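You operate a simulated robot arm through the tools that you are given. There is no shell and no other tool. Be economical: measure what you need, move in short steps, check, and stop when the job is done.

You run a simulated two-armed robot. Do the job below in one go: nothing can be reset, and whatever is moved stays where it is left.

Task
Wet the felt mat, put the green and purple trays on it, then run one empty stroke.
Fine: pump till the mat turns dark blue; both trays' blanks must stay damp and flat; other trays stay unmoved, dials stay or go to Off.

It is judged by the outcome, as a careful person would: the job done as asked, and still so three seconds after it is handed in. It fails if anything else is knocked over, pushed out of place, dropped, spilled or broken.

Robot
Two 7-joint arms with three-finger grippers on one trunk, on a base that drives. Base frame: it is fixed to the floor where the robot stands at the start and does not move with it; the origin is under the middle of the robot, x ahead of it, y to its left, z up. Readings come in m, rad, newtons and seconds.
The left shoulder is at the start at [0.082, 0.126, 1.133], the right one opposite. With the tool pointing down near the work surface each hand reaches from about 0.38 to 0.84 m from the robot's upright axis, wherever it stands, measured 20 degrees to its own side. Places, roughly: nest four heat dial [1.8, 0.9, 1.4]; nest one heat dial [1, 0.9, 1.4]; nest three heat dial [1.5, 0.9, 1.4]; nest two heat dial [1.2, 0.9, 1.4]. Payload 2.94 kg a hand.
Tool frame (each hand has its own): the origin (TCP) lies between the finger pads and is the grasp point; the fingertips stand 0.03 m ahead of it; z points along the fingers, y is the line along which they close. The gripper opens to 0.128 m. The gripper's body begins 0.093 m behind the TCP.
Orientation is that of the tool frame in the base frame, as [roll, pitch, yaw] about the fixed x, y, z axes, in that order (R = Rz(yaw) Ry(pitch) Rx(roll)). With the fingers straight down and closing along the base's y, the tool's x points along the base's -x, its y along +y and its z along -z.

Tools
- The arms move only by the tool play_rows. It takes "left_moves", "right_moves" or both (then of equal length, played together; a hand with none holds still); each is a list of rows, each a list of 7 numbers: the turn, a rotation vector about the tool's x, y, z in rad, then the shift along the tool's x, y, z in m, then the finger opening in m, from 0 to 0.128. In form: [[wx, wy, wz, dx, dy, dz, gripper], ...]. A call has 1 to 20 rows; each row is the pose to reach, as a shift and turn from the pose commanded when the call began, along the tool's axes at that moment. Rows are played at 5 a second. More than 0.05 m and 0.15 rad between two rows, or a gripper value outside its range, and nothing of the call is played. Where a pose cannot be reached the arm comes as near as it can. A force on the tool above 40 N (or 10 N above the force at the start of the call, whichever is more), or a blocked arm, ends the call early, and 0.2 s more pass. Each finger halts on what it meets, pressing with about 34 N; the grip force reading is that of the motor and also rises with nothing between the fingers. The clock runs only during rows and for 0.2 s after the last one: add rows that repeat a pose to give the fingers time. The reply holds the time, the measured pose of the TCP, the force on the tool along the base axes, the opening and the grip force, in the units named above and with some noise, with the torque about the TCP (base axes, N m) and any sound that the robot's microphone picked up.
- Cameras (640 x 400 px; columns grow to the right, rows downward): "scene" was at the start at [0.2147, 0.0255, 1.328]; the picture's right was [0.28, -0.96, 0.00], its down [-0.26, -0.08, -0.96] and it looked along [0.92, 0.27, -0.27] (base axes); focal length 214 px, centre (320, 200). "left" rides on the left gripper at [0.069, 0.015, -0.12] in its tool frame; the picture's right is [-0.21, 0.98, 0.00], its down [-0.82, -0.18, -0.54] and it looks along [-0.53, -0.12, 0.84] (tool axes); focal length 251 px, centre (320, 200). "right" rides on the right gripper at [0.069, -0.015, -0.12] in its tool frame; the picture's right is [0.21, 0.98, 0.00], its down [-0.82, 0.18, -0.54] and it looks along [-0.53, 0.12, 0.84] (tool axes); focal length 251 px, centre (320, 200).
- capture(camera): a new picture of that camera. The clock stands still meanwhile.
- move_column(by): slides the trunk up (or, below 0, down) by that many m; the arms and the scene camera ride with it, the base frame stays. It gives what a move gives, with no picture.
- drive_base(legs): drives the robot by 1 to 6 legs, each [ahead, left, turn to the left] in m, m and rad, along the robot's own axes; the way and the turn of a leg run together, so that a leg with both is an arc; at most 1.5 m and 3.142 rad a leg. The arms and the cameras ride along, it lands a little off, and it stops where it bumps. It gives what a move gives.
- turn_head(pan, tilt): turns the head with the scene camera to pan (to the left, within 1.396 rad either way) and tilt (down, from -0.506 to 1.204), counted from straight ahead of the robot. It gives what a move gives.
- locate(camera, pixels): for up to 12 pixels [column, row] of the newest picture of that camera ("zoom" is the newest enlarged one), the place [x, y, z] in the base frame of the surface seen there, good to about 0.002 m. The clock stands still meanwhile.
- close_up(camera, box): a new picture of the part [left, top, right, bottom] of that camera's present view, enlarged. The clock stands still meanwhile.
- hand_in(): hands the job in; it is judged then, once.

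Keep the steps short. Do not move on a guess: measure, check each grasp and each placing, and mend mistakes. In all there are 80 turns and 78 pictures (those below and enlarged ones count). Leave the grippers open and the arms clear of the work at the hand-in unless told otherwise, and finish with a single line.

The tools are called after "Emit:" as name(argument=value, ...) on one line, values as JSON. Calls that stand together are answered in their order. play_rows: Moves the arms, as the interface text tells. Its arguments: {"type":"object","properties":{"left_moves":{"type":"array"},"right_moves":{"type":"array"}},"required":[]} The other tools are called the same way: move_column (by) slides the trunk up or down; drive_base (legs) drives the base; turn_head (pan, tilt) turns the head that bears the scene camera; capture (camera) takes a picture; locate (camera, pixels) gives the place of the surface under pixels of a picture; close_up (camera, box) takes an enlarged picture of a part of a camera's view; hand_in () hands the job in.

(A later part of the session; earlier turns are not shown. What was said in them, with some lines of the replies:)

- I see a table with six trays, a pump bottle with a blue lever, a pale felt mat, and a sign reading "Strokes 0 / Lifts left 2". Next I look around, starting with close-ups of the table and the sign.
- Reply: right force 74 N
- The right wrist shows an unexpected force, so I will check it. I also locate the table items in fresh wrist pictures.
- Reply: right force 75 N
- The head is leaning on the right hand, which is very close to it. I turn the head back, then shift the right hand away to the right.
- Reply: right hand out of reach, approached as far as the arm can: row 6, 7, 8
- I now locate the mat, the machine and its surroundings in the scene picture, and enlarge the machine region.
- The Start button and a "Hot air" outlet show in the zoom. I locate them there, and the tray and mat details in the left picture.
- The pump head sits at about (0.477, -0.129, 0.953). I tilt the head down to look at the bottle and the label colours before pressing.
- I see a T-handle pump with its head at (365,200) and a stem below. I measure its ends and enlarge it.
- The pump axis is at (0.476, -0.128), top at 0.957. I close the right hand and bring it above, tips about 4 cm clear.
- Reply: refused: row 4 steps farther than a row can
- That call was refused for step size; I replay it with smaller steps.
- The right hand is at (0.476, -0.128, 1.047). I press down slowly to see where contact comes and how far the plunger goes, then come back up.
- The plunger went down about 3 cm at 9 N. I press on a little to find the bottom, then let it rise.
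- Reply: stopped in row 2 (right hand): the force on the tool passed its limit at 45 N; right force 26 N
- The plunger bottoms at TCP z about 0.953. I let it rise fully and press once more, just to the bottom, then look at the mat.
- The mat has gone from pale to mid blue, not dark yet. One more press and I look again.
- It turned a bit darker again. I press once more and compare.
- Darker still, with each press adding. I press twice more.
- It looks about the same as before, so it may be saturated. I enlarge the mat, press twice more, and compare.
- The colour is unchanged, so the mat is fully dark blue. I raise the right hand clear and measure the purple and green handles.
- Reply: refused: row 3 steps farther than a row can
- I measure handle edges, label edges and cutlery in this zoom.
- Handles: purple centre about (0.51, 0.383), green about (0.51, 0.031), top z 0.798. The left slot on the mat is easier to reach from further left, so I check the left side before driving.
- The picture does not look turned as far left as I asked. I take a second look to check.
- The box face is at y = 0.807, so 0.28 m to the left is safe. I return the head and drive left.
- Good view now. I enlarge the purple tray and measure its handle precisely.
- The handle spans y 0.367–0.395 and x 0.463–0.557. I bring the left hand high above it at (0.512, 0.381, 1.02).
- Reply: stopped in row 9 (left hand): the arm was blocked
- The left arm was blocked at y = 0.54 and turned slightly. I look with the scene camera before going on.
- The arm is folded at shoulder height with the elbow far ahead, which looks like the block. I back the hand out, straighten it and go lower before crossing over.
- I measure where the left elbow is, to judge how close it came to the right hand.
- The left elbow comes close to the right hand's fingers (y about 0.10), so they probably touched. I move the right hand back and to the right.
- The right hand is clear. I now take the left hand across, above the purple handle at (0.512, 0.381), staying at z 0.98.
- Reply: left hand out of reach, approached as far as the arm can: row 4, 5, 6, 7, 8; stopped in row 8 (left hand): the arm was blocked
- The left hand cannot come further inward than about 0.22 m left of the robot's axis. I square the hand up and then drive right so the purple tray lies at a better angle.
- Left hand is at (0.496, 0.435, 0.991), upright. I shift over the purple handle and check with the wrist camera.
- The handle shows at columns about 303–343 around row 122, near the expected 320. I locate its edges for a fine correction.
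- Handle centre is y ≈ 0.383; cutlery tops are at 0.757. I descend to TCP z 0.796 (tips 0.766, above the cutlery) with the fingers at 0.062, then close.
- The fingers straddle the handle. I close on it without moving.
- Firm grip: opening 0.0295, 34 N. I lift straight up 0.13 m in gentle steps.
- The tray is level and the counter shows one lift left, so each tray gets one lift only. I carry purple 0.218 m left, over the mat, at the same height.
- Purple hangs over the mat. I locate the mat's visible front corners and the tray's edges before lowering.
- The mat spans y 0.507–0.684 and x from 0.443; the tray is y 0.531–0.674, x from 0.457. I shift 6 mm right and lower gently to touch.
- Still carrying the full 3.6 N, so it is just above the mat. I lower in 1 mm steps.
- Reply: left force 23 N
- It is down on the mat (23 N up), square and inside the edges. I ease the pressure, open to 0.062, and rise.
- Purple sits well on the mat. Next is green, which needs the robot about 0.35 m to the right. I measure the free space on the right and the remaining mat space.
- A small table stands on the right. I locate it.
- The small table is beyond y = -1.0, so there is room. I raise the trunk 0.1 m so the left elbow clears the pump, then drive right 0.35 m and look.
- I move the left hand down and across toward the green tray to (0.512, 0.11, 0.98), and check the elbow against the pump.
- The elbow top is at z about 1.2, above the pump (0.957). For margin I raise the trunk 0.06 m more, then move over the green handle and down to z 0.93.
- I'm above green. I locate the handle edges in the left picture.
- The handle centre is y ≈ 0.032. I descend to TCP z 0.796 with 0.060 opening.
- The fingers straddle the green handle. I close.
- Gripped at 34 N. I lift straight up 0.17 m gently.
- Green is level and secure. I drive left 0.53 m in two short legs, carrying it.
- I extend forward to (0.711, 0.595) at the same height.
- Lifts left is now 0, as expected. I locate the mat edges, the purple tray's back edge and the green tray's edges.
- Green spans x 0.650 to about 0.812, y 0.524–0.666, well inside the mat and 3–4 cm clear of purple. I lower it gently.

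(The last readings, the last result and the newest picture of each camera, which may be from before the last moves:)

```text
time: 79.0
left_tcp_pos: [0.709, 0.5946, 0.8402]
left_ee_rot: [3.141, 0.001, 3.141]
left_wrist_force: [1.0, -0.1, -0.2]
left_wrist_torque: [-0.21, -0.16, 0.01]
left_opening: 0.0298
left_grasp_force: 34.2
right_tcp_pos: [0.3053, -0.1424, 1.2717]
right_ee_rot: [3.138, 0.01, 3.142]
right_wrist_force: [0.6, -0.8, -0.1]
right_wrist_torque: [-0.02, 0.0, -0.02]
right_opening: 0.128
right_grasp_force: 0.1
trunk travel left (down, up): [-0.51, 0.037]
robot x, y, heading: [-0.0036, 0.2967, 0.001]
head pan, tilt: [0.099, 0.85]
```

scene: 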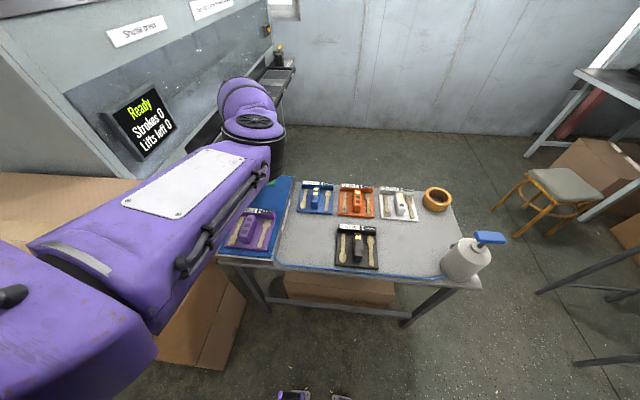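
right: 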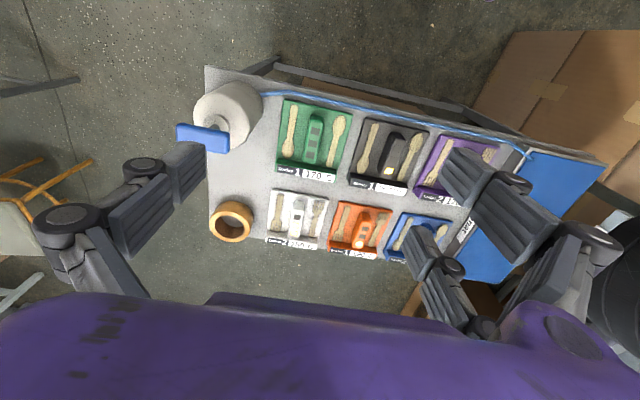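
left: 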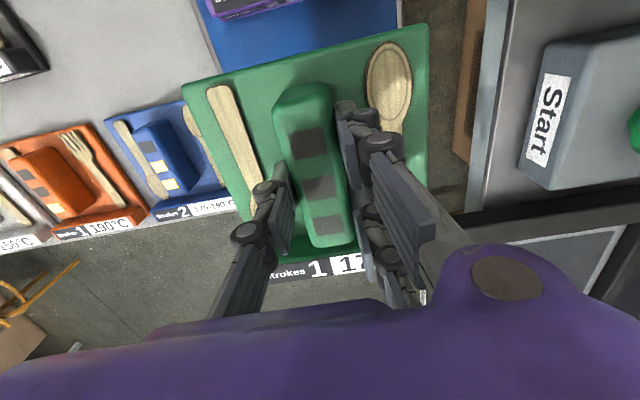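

The load has come off the hand (-0.2 N), so it touches. I settle 1 mm more, open and rise.

Emit:
play_rows(left_moves=[[0, 0, 0, 0, 0, 0.0007, 0.0], [0, 0, 0, 0, 0, 0.0007, 0.03], [0, 0, 0, 0, 0, 0.0, 0.045], [0, 0, 0, 0, 0, 0.0, 0.06], [0, 0, 0, 0, 0, 0.0, 0.06], [0, 0, 0, 0, 0, -0.02, 0.06], [0, 0, 0, 0, 0, -0.05, 0.06], [0, 0, 0, 0, 0, -0.09, 0.06], [0, 0, 0, 0, 0, -0.13, 0.06], [0, 0, 0, 0, 0, -0.17, 0.06], [0, 0, 0, 0, 0, -0.2, 0.06]])

Emit:
capture(camera="left")

```text
time: 81.4
left_tcp_pos: [0.7097, 0.5955, 1.0417]
left_ee_rot: [3.141, -0.001, -3.141]
left_wrist_force: [0.2, 1.4, 0.2]
left_wrist_torque: [-0.01, -0.03, 0.02]
left_opening: 0.06
left_grasp_force: 0.1
right_tcp_pos: [0.3055, -0.1433, 1.2718]
right_ee_rot: [3.139, 0.008, 3.14]
right_wrist_force: [0.0, 0.1, 0.7]
right_wrist_torque: [0.04, 0.01, 0.01]
right_opening: 0.1282
right_grasp_force: 0.0
trunk travel left (down, up): [-0.51, 0.037]
robot x, y, heading: [-0.0003, 0.2951, 0.006]
head pan, tilt: [0.099, 0.85]
```

```text
16 pictures are left
```

left: 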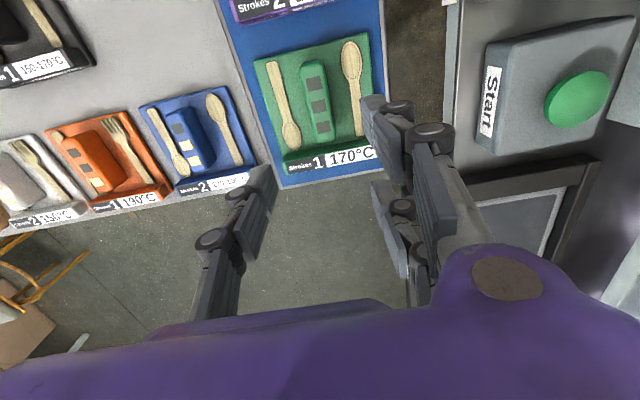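

Both trays are on the dark mat, blanks flat. Before pressing Start I check the machine: dials, nests and display.

Emit:
turn_head(pan=0.5, tilt=0.15)

Emit:
capture(camera="scene")

Emit:
locate(camera="left", pixels=[[575, 100], [560, 95], [595, 90], [578, 82], [520, 60], [490, 100], [600, 150]])

```text
time: 82.5
left_tcp_pos: [0.7097, 0.5953, 1.0418]
left_ee_rot: [-3.141, 0.0, 3.141]
left_wrist_force: [0.0, -0.4, 0.2]
left_wrist_torque: [-0.03, 0.0, 0.0]
left_opening: 0.06
left_grasp_force: 0.0
right_tcp_pos: [0.3047, -0.1431, 1.271]
right_ee_rot: [3.137, 0.008, 3.14]
right_wrist_force: [-0.7, 0.9, -0.3]
right_wrist_torque: [-0.01, -0.02, -0.02]
right_opening: 0.1279
right_grasp_force: 0.0
trunk travel left (down, up): [-0.51, 0.037]
robot x, y, heading: [-0.0016, 0.2905, 0.003]
head pan, tilt: [0.499, 0.15]
```

```text
15 pictures are left
```

scene: 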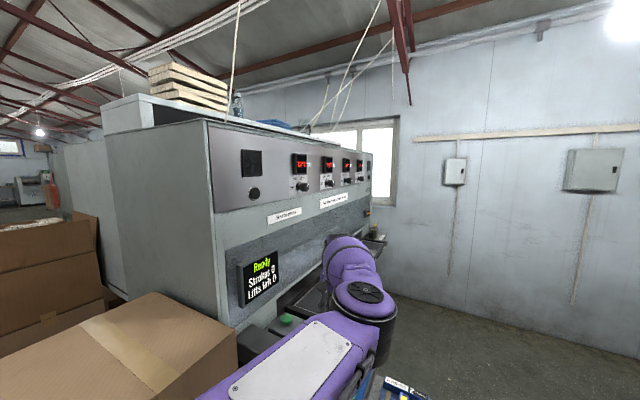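

```text
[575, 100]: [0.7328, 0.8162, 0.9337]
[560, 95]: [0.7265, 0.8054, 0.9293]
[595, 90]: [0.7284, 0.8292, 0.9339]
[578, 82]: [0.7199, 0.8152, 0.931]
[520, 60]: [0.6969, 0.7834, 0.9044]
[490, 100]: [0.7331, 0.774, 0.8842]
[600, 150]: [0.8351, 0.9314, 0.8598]
```

Emit:
close_up(camera="scene", box=[200, 110, 400, 240])

Emit:
close_up(camera="scene", box=[255, 180, 355, 240])

```text
3.08 times, centred on (300, 175) of scene
```

zoom: 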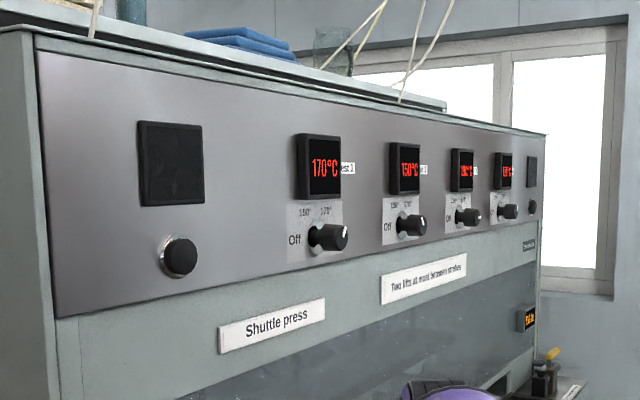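

```text
6.40 times, centred on (305, 210) of scene
```

zoom: 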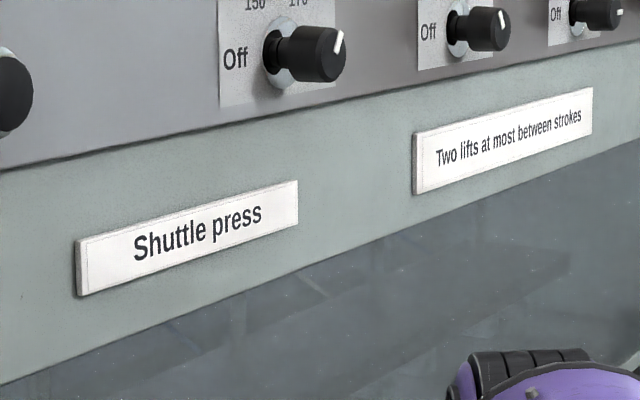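

The plate says "Two lifts at most between strokes", matching the counter. I check the orange display and yellow handle at the far end, in case they affect the stroke.

Emit:
close_up(camera="scene", box=[355, 190, 395, 250])

```text
6.67 times, centred on (375, 220) of scene
```

zoom: 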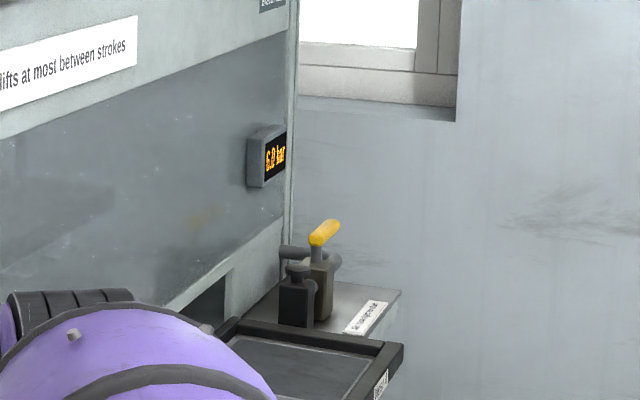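

It reads 6 bar and is just a regulator; nothing to set. Start button top is at (0.730, 0.817, 0.934), a bit out of reach. I raise and close the left hand, then drive 0.11 m left and lower the trunk 0.1 m.

Emit:
play_rows(left_moves=[[0, 0, 0, 0, 0, -0.02, 0.04], [0, 0, 0, 0, 0, -0.04, 0.02], [0, 0, 0, 0, 0, -0.06, 0.0], [0, 0, 0, 0, 0, -0.08, 0.0], [0, 0, 0, 0, 0, -0.08, 0.0]])

Emit:
drive_base(legs=[[0, 0.11, 0]])

Emit:
move_column(by=-0.1)

Emit:
turn_head(pan=0.5, tilt=0.5)

Emit:
capture(camera="scene")

```text
time: 83.7
left_tcp_pos: [0.7117, 0.5956, 1.121]
left_ee_rot: [3.141, -0.001, 3.14]
left_wrist_force: [0.3, 0.7, -0.5]
left_wrist_torque: [-0.02, 0.01, -0.02]
left_opening: 0.0003
left_grasp_force: 3.1
right_tcp_pos: [0.306, -0.1432, 1.2717]
right_ee_rot: [3.137, 0.009, 3.141]
right_wrist_force: [0.7, -0.4, 0.1]
right_wrist_torque: [0.0, 0.02, 0.02]
right_opening: 0.1281
right_grasp_force: 0.2
trunk travel left (down, up): [-0.51, 0.037]
robot x, y, heading: [-0.0042, 0.2923, 0.004]
head pan, tilt: [0.499, 0.15]
```

```text
time: 85.3
left_tcp_pos: [0.7109, 0.7045, 1.122]
left_ee_rot: [3.14, -0.002, 3.139]
left_wrist_force: [-0.1, 0.6, 0.2]
left_wrist_torque: [0.0, 0.0, 0.02]
left_opening: 0.0
left_grasp_force: 2.6
right_tcp_pos: [0.3051, -0.0338, 1.271]
right_ee_rot: [3.138, 0.008, 3.14]
right_wrist_force: [-0.7, 0.3, 0.6]
right_wrist_torque: [0.0, 0.05, 0.01]
right_opening: 0.1279
right_grasp_force: 0.0
trunk travel left (down, up): [-0.51, 0.037]
robot x, y, heading: [-0.0002, 0.4026, 0.002]
head pan, tilt: [0.499, 0.15]
```

```text
time: 86.7
left_tcp_pos: [0.7105, 0.7025, 1.0226]
left_ee_rot: [-3.141, -0.002, 3.14]
left_wrist_force: [-0.1, 0.6, 0.2]
left_wrist_torque: [0.02, -0.01, 0.02]
left_opening: 0.0001
left_grasp_force: 3.5
right_tcp_pos: [0.3039, -0.0339, 1.1719]
right_ee_rot: [3.14, 0.01, 3.141]
right_wrist_force: [-0.2, 0.2, -1.0]
right_wrist_torque: [0.0, 0.0, 0.0]
right_opening: 0.128
right_grasp_force: 0.1
trunk travel left (down, up): [-0.41, 0.137]
robot x, y, heading: [0.0016, 0.4014, -0.002]
head pan, tilt: [0.499, 0.15]
```

```text
time: 87.5
left_tcp_pos: [0.7114, 0.7036, 1.0202]
left_ee_rot: [3.142, -0.002, 3.139]
left_wrist_force: [0.1, 0.5, -0.6]
left_wrist_torque: [0.01, 0.0, 0.03]
left_opening: 0.0
left_grasp_force: 3.0
right_tcp_pos: [0.3052, -0.0331, 1.1712]
right_ee_rot: [3.139, 0.009, 3.14]
right_wrist_force: [-0.7, 0.2, -0.4]
right_wrist_torque: [0.01, -0.03, 0.0]
right_opening: 0.1282
right_grasp_force: 0.1
trunk travel left (down, up): [-0.41, 0.137]
robot x, y, heading: [0.0045, 0.4033, 0.006]
head pan, tilt: [0.499, 0.499]
```

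```text
11 pictures are left
```

scene: 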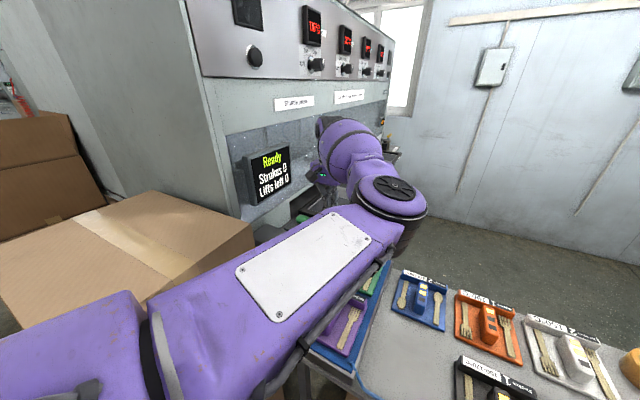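

To keep the hand away from the display behind the button, I tilt the fingers 0.5 rad toward the press and move to (0.730, 0.80, 1.02).

Emit:
play_rows(left_moves=[[-0.1, 0, 0, -0.004, 0.01, 0, 0.0], [-0.2, 0, 0, -0.008, 0.03, 0, 0.0], [-0.3, 0, 0, -0.012, 0.05, 0, 0.0], [-0.4, 0, 0, -0.016, 0.075, 0, 0.0], [-0.5, 0, 0, -0.019, 0.097, 0, 0.0], [-0.5, 0, 0, -0.019, 0.097, 0, 0.0]])

Emit:
capture(camera="left")

```text
time: 88.9
left_tcp_pos: [0.7303, 0.802, 1.0206]
left_ee_rot: [2.641, -0.003, 3.141]
left_wrist_force: [0.1, -0.3, 0.3]
left_wrist_torque: [-0.01, 0.0, 0.01]
left_opening: 0.0
left_grasp_force: 2.7
right_tcp_pos: [0.304, -0.0322, 1.1714]
right_ee_rot: [3.138, 0.01, 3.141]
right_wrist_force: [-0.2, 0.1, 0.3]
right_wrist_torque: [0.0, 0.01, 0.03]
right_opening: 0.128
right_grasp_force: 0.0
trunk travel left (down, up): [-0.41, 0.137]
robot x, y, heading: [-0.0016, 0.4051, 0.003]
head pan, tilt: [0.499, 0.499]
```

```text
10 pictures are left
```

left: 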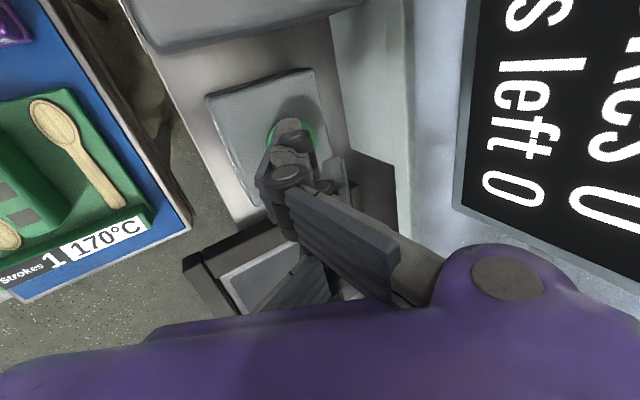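

The fingertips are right over the green button. I press straight down in small steps and return.

Emit:
play_rows(left_moves=[[0, 0, 0, 0, -0.0144, 0.0263, 0.0], [0, 0, 0, 0, -0.024, 0.0439, 0.0], [0, 0, 0, 0, -0.0287, 0.0527, 0.0], [0, 0, 0, 0, -0.0311, 0.0571, 0.0], [0, 0, 0, 0, -0.0335, 0.0615, 0.0], [0, 0, 0, 0, -0.0359, 0.0659, 0.0]])

```text
time: 90.3
left_tcp_pos: [0.7308, 0.8022, 0.9451]
left_ee_rot: [2.643, 0.0, 3.138]
left_wrist_force: [-0.2, 0.2, 1.1]
left_wrist_torque: [-0.03, -0.01, 0.0]
left_opening: 0.0
left_grasp_force: 2.8
right_tcp_pos: [0.3056, -0.0337, 1.1724]
right_ee_rot: [3.136, 0.008, 3.14]
right_wrist_force: [0.0, -0.3, -0.3]
right_wrist_torque: [0.01, -0.04, -0.01]
right_opening: 0.128
right_grasp_force: 0.1
trunk travel left (down, up): [-0.41, 0.137]
robot x, y, heading: [0.0021, 0.4014, 0.003]
head pan, tilt: [0.499, 0.499]
```

TCP z is 0.945 with about 1 N. I look at the display and the fingertip.

Emit:
capture(camera="scene")

Emit:
capture(camera="left")

```text
9 pictures are left
```

scene: 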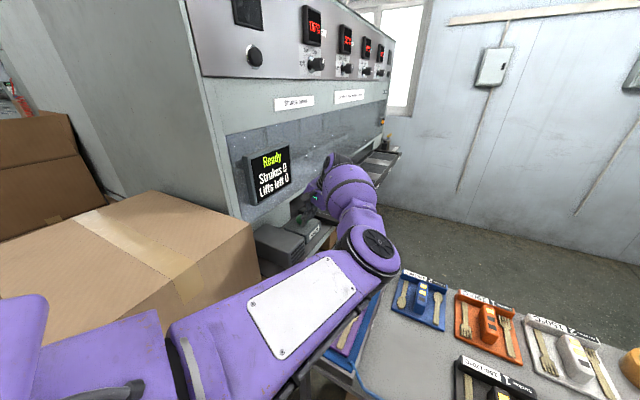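

```text
8 pictures are left
```

left: 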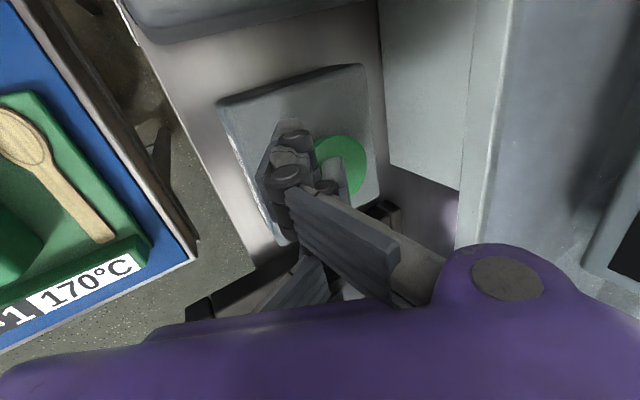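

The fingers came down beside the button, on its right side (-y). I locate the button in this picture.

Emit:
locate(camera="left", pixels=[[340, 150], [355, 160], [328, 148], [345, 138], [350, 185], [375, 190], [290, 100], [290, 130]])

```text
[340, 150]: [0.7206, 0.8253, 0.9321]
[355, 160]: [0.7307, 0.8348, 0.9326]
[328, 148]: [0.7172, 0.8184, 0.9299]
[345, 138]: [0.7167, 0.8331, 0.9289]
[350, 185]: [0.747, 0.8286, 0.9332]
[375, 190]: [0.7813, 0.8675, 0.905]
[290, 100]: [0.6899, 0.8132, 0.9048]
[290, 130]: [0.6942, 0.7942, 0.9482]
```

Button centre is about (0.731, 0.824), so I was off by roughly 8 mm. I lift 4 cm, shift 9 mm toward the press, and press again.

Emit:
play_rows(left_moves=[[0, 0, 0, 0, 0.0096, -0.0176, 0.0], [0, 0, 0, 0, 0.0192, -0.0351, 0.0], [0, 0, 0, 0, 0.0271, -0.0308, 0.0], [0, 0, 0, 0, 0.0222, -0.022, 0.0], [0, 0, 0, 0, 0.0175, -0.0132, 0.0], [0, 0, 0, 0, 0.0151, -0.0088, 0.0], [0, 0, 0, 0, 0.0127, -0.0044, 0.0], [0, 0, 0, 0, 0.0103, 0.0, 0.0], [0, 0, 0, 0, 0.0079, 0.0043, 0.0], [0, 0, 0, 0, 0.0079, 0.0043, 0.0]])

```text
time: 92.5
left_tcp_pos: [0.7305, 0.8105, 0.9475]
left_ee_rot: [2.642, 0.0, 3.139]
left_wrist_force: [1.0, -0.2, 4.2]
left_wrist_torque: [0.01, -0.09, -0.03]
left_opening: 0.0001
left_grasp_force: 2.8
right_tcp_pos: [0.3054, -0.0327, 1.1721]
right_ee_rot: [3.138, 0.008, 3.138]
right_wrist_force: [-0.4, -1.6, -0.6]
right_wrist_torque: [0.02, 0.0, 0.0]
right_opening: 0.1282
right_grasp_force: 0.0
trunk travel left (down, up): [-0.41, 0.137]
robot x, y, heading: [-0.0026, 0.4026, 0.006]
head pan, tilt: [0.499, 0.499]
heard: click
```

I heard a click: the button registered. I rise and withdraw the hand toward the robot, then read the display.

Emit:
play_rows(left_moves=[[0, 0, 0, 0, 0.0144, -0.0263, 0.0], [0, 0, 0, 0, 0.0287, -0.0527, 0.0], [0.1, 0, 0, 0, 0.0287, -0.09, 0.0], [0.2, 0, 0, 0.02, 0.015, -0.125, 0.0], [0.3, 0, 0, 0.04, -0.005, -0.16, 0.02], [0.4, 0, 0, 0.06, -0.03, -0.18, 0.04], [0.5, 0, 0, 0.08, -0.06, -0.2, 0.06], [0.5, 0, 0, 0.1, -0.09, -0.22, 0.08], [0.5, 0, 0, 0.12, -0.12, -0.23, 0.1]])

Emit:
capture(camera="scene")

```text
time: 94.5
left_tcp_pos: [0.6098, 0.5945, 1.0925]
left_ee_rot: [3.141, 0.001, 3.139]
left_wrist_force: [-0.2, 0.1, 0.4]
left_wrist_torque: [0.01, 0.0, 0.03]
left_opening: 0.0999
left_grasp_force: 0.1
right_tcp_pos: [0.3054, -0.0345, 1.1712]
right_ee_rot: [3.137, 0.008, 3.139]
right_wrist_force: [-1.2, 0.3, -0.3]
right_wrist_torque: [-0.01, -0.04, 0.01]
right_opening: 0.1283
right_grasp_force: 0.0
trunk travel left (down, up): [-0.41, 0.137]
robot x, y, heading: [-0.0046, 0.4008, 0.003]
head pan, tilt: [0.499, 0.499]
```

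```text
7 pictures are left
```

scene: 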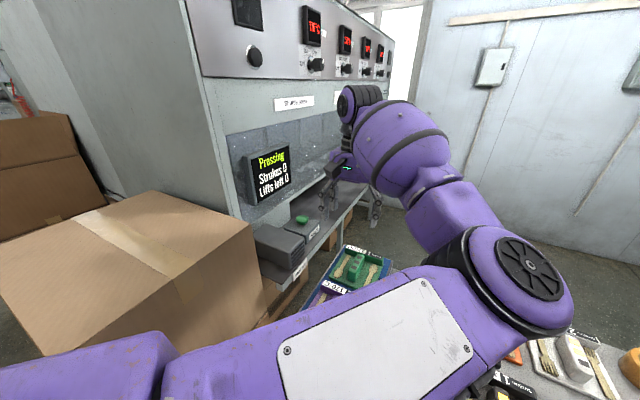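

The display says "Pressing". I wait a few seconds with the arm still and read it again.

Emit:
play_rows(left_moves=[[0, 0, 0, 0, 0, -0.01, 0.128], [0, 0, 0, 0, 0, -0.02, 0.128], [0, 0, 0, 0, 0, -0.02, 0.128], [0, 0, 0, 0, 0, -0.02, 0.128], [0, 0, 0, 0, 0, -0.02, 0.128], [0, 0, 0, 0, 0, -0.02, 0.128], [0, 0, 0, 0, 0, -0.02, 0.128], [0, 0, 0, 0, 0, -0.02, 0.128], [0, 0, 0, 0, 0, -0.02, 0.128], [0, 0, 0, 0, 0, -0.02, 0.128], [0, 0, 0, 0, 0, -0.02, 0.128], [0, 0, 0, 0, 0, -0.02, 0.128], [0, 0, 0, 0, 0, -0.02, 0.128], [0, 0, 0, 0, 0, -0.02, 0.128], [0, 0, 0, 0, 0, -0.02, 0.128], [0, 0, 0, 0, 0, -0.02, 0.128], [0, 0, 0, 0, 0, -0.02, 0.128], [0, 0, 0, 0, 0, -0.02, 0.128], [0, 0, 0, 0, 0, -0.02, 0.128], [0, 0, 0, 0, 0, -0.02, 0.128]])

Emit:
capture(camera="scene")

```text
time: 98.7
left_tcp_pos: [0.6098, 0.5982, 1.1126]
left_ee_rot: [-3.14, -0.001, -3.138]
left_wrist_force: [0.2, 0.1, 1.0]
left_wrist_torque: [0.01, -0.03, 0.0]
left_opening: 0.1281
left_grasp_force: 0.1
right_tcp_pos: [0.3038, -0.0339, 1.1709]
right_ee_rot: [3.138, 0.008, 3.14]
right_wrist_force: [-0.4, 0.0, -0.1]
right_wrist_torque: [0.0, 0.02, 0.01]
right_opening: 0.1282
right_grasp_force: 0.1
trunk travel left (down, up): [-0.41, 0.137]
robot x, y, heading: [0.0007, 0.4054, 0.003]
head pan, tilt: [0.499, 0.499]
```

```text
6 pictures are left
```

scene: 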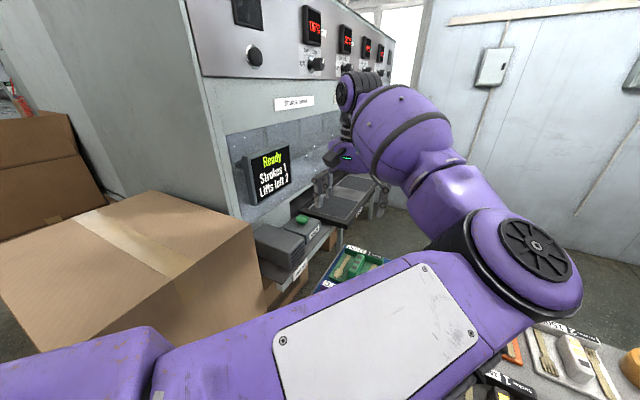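

The display reads "Ready, Strokes 1, Lifts left 2", so exactly one stroke ran. I move the robot right 0.25 m so the arm is clear of the mat and make a final check.

Emit:
drive_base(legs=[[0, -0.25, 0]])

Emit:
turn_head(pan=0.1, tilt=0.85)

Emit:
capture(camera="left")

Emit:
capture(camera="right")

```text
time: 101.5
left_tcp_pos: [0.6104, 0.3478, 1.1117]
left_ee_rot: [-3.139, -0.001, -3.136]
left_wrist_force: [0.8, -0.4, 0.4]
left_wrist_torque: [0.01, -0.01, -0.02]
left_opening: 0.1279
left_grasp_force: 0.2
right_tcp_pos: [0.3046, -0.2833, 1.1718]
right_ee_rot: [3.138, 0.009, 3.14]
right_wrist_force: [-0.1, -0.5, 0.9]
right_wrist_torque: [0.01, 0.0, 0.01]
right_opening: 0.1278
right_grasp_force: 0.0
trunk travel left (down, up): [-0.41, 0.137]
robot x, y, heading: [-0.0008, 0.1533, 0.004]
head pan, tilt: [0.499, 0.499]
```

```text
time: 102.4
left_tcp_pos: [0.6103, 0.349, 1.1127]
left_ee_rot: [-3.14, 0.0, -3.135]
left_wrist_force: [-0.4, -0.2, -0.1]
left_wrist_torque: [0.0, 0.02, 0.01]
left_opening: 0.1281
left_grasp_force: 0.0
right_tcp_pos: [0.3062, -0.2844, 1.1712]
right_ee_rot: [3.139, 0.01, 3.139]
right_wrist_force: [0.5, -0.5, -0.3]
right_wrist_torque: [0.03, 0.0, 0.03]
right_opening: 0.1283
right_grasp_force: 0.1
trunk travel left (down, up): [-0.41, 0.137]
robot x, y, heading: [0.002, 0.1566, 0.006]
head pan, tilt: [0.099, 0.85]
```

```text
5 pictures are left
```

left: 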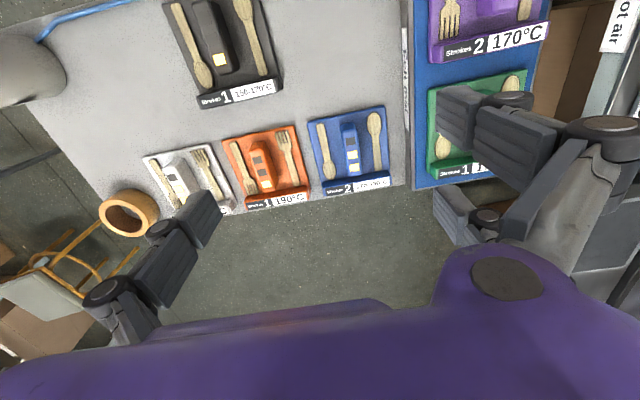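

```text
4 pictures are left
```

right: 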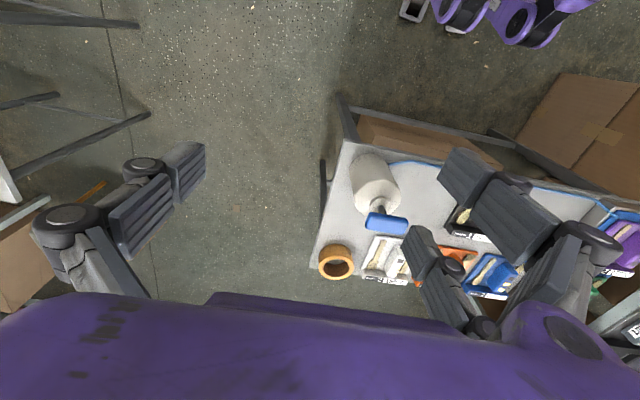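

Everything stands in place. One last enlarged look at the mat and the trays' blanks.

Emit:
close_up(camera="left", box=[400, 0, 560, 200])

```text
2.00 times, centred on (480, 100) of left
```

zoom: 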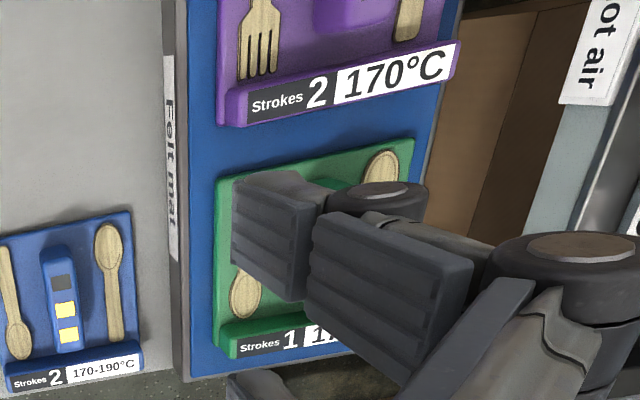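

The mat is still dark blue, both trays lie on it with their blanks flat, and the stroke is done. The arms are clear and the grippers open, so I hand in.

Emit:
hand_in()

```text
The job is handed in.
```

The mat is wet and dark blue, the green and purple trays are on it with their blanks flat, one empty stroke has run (display: Strokes 1), and I left the other trays and the dials alone.
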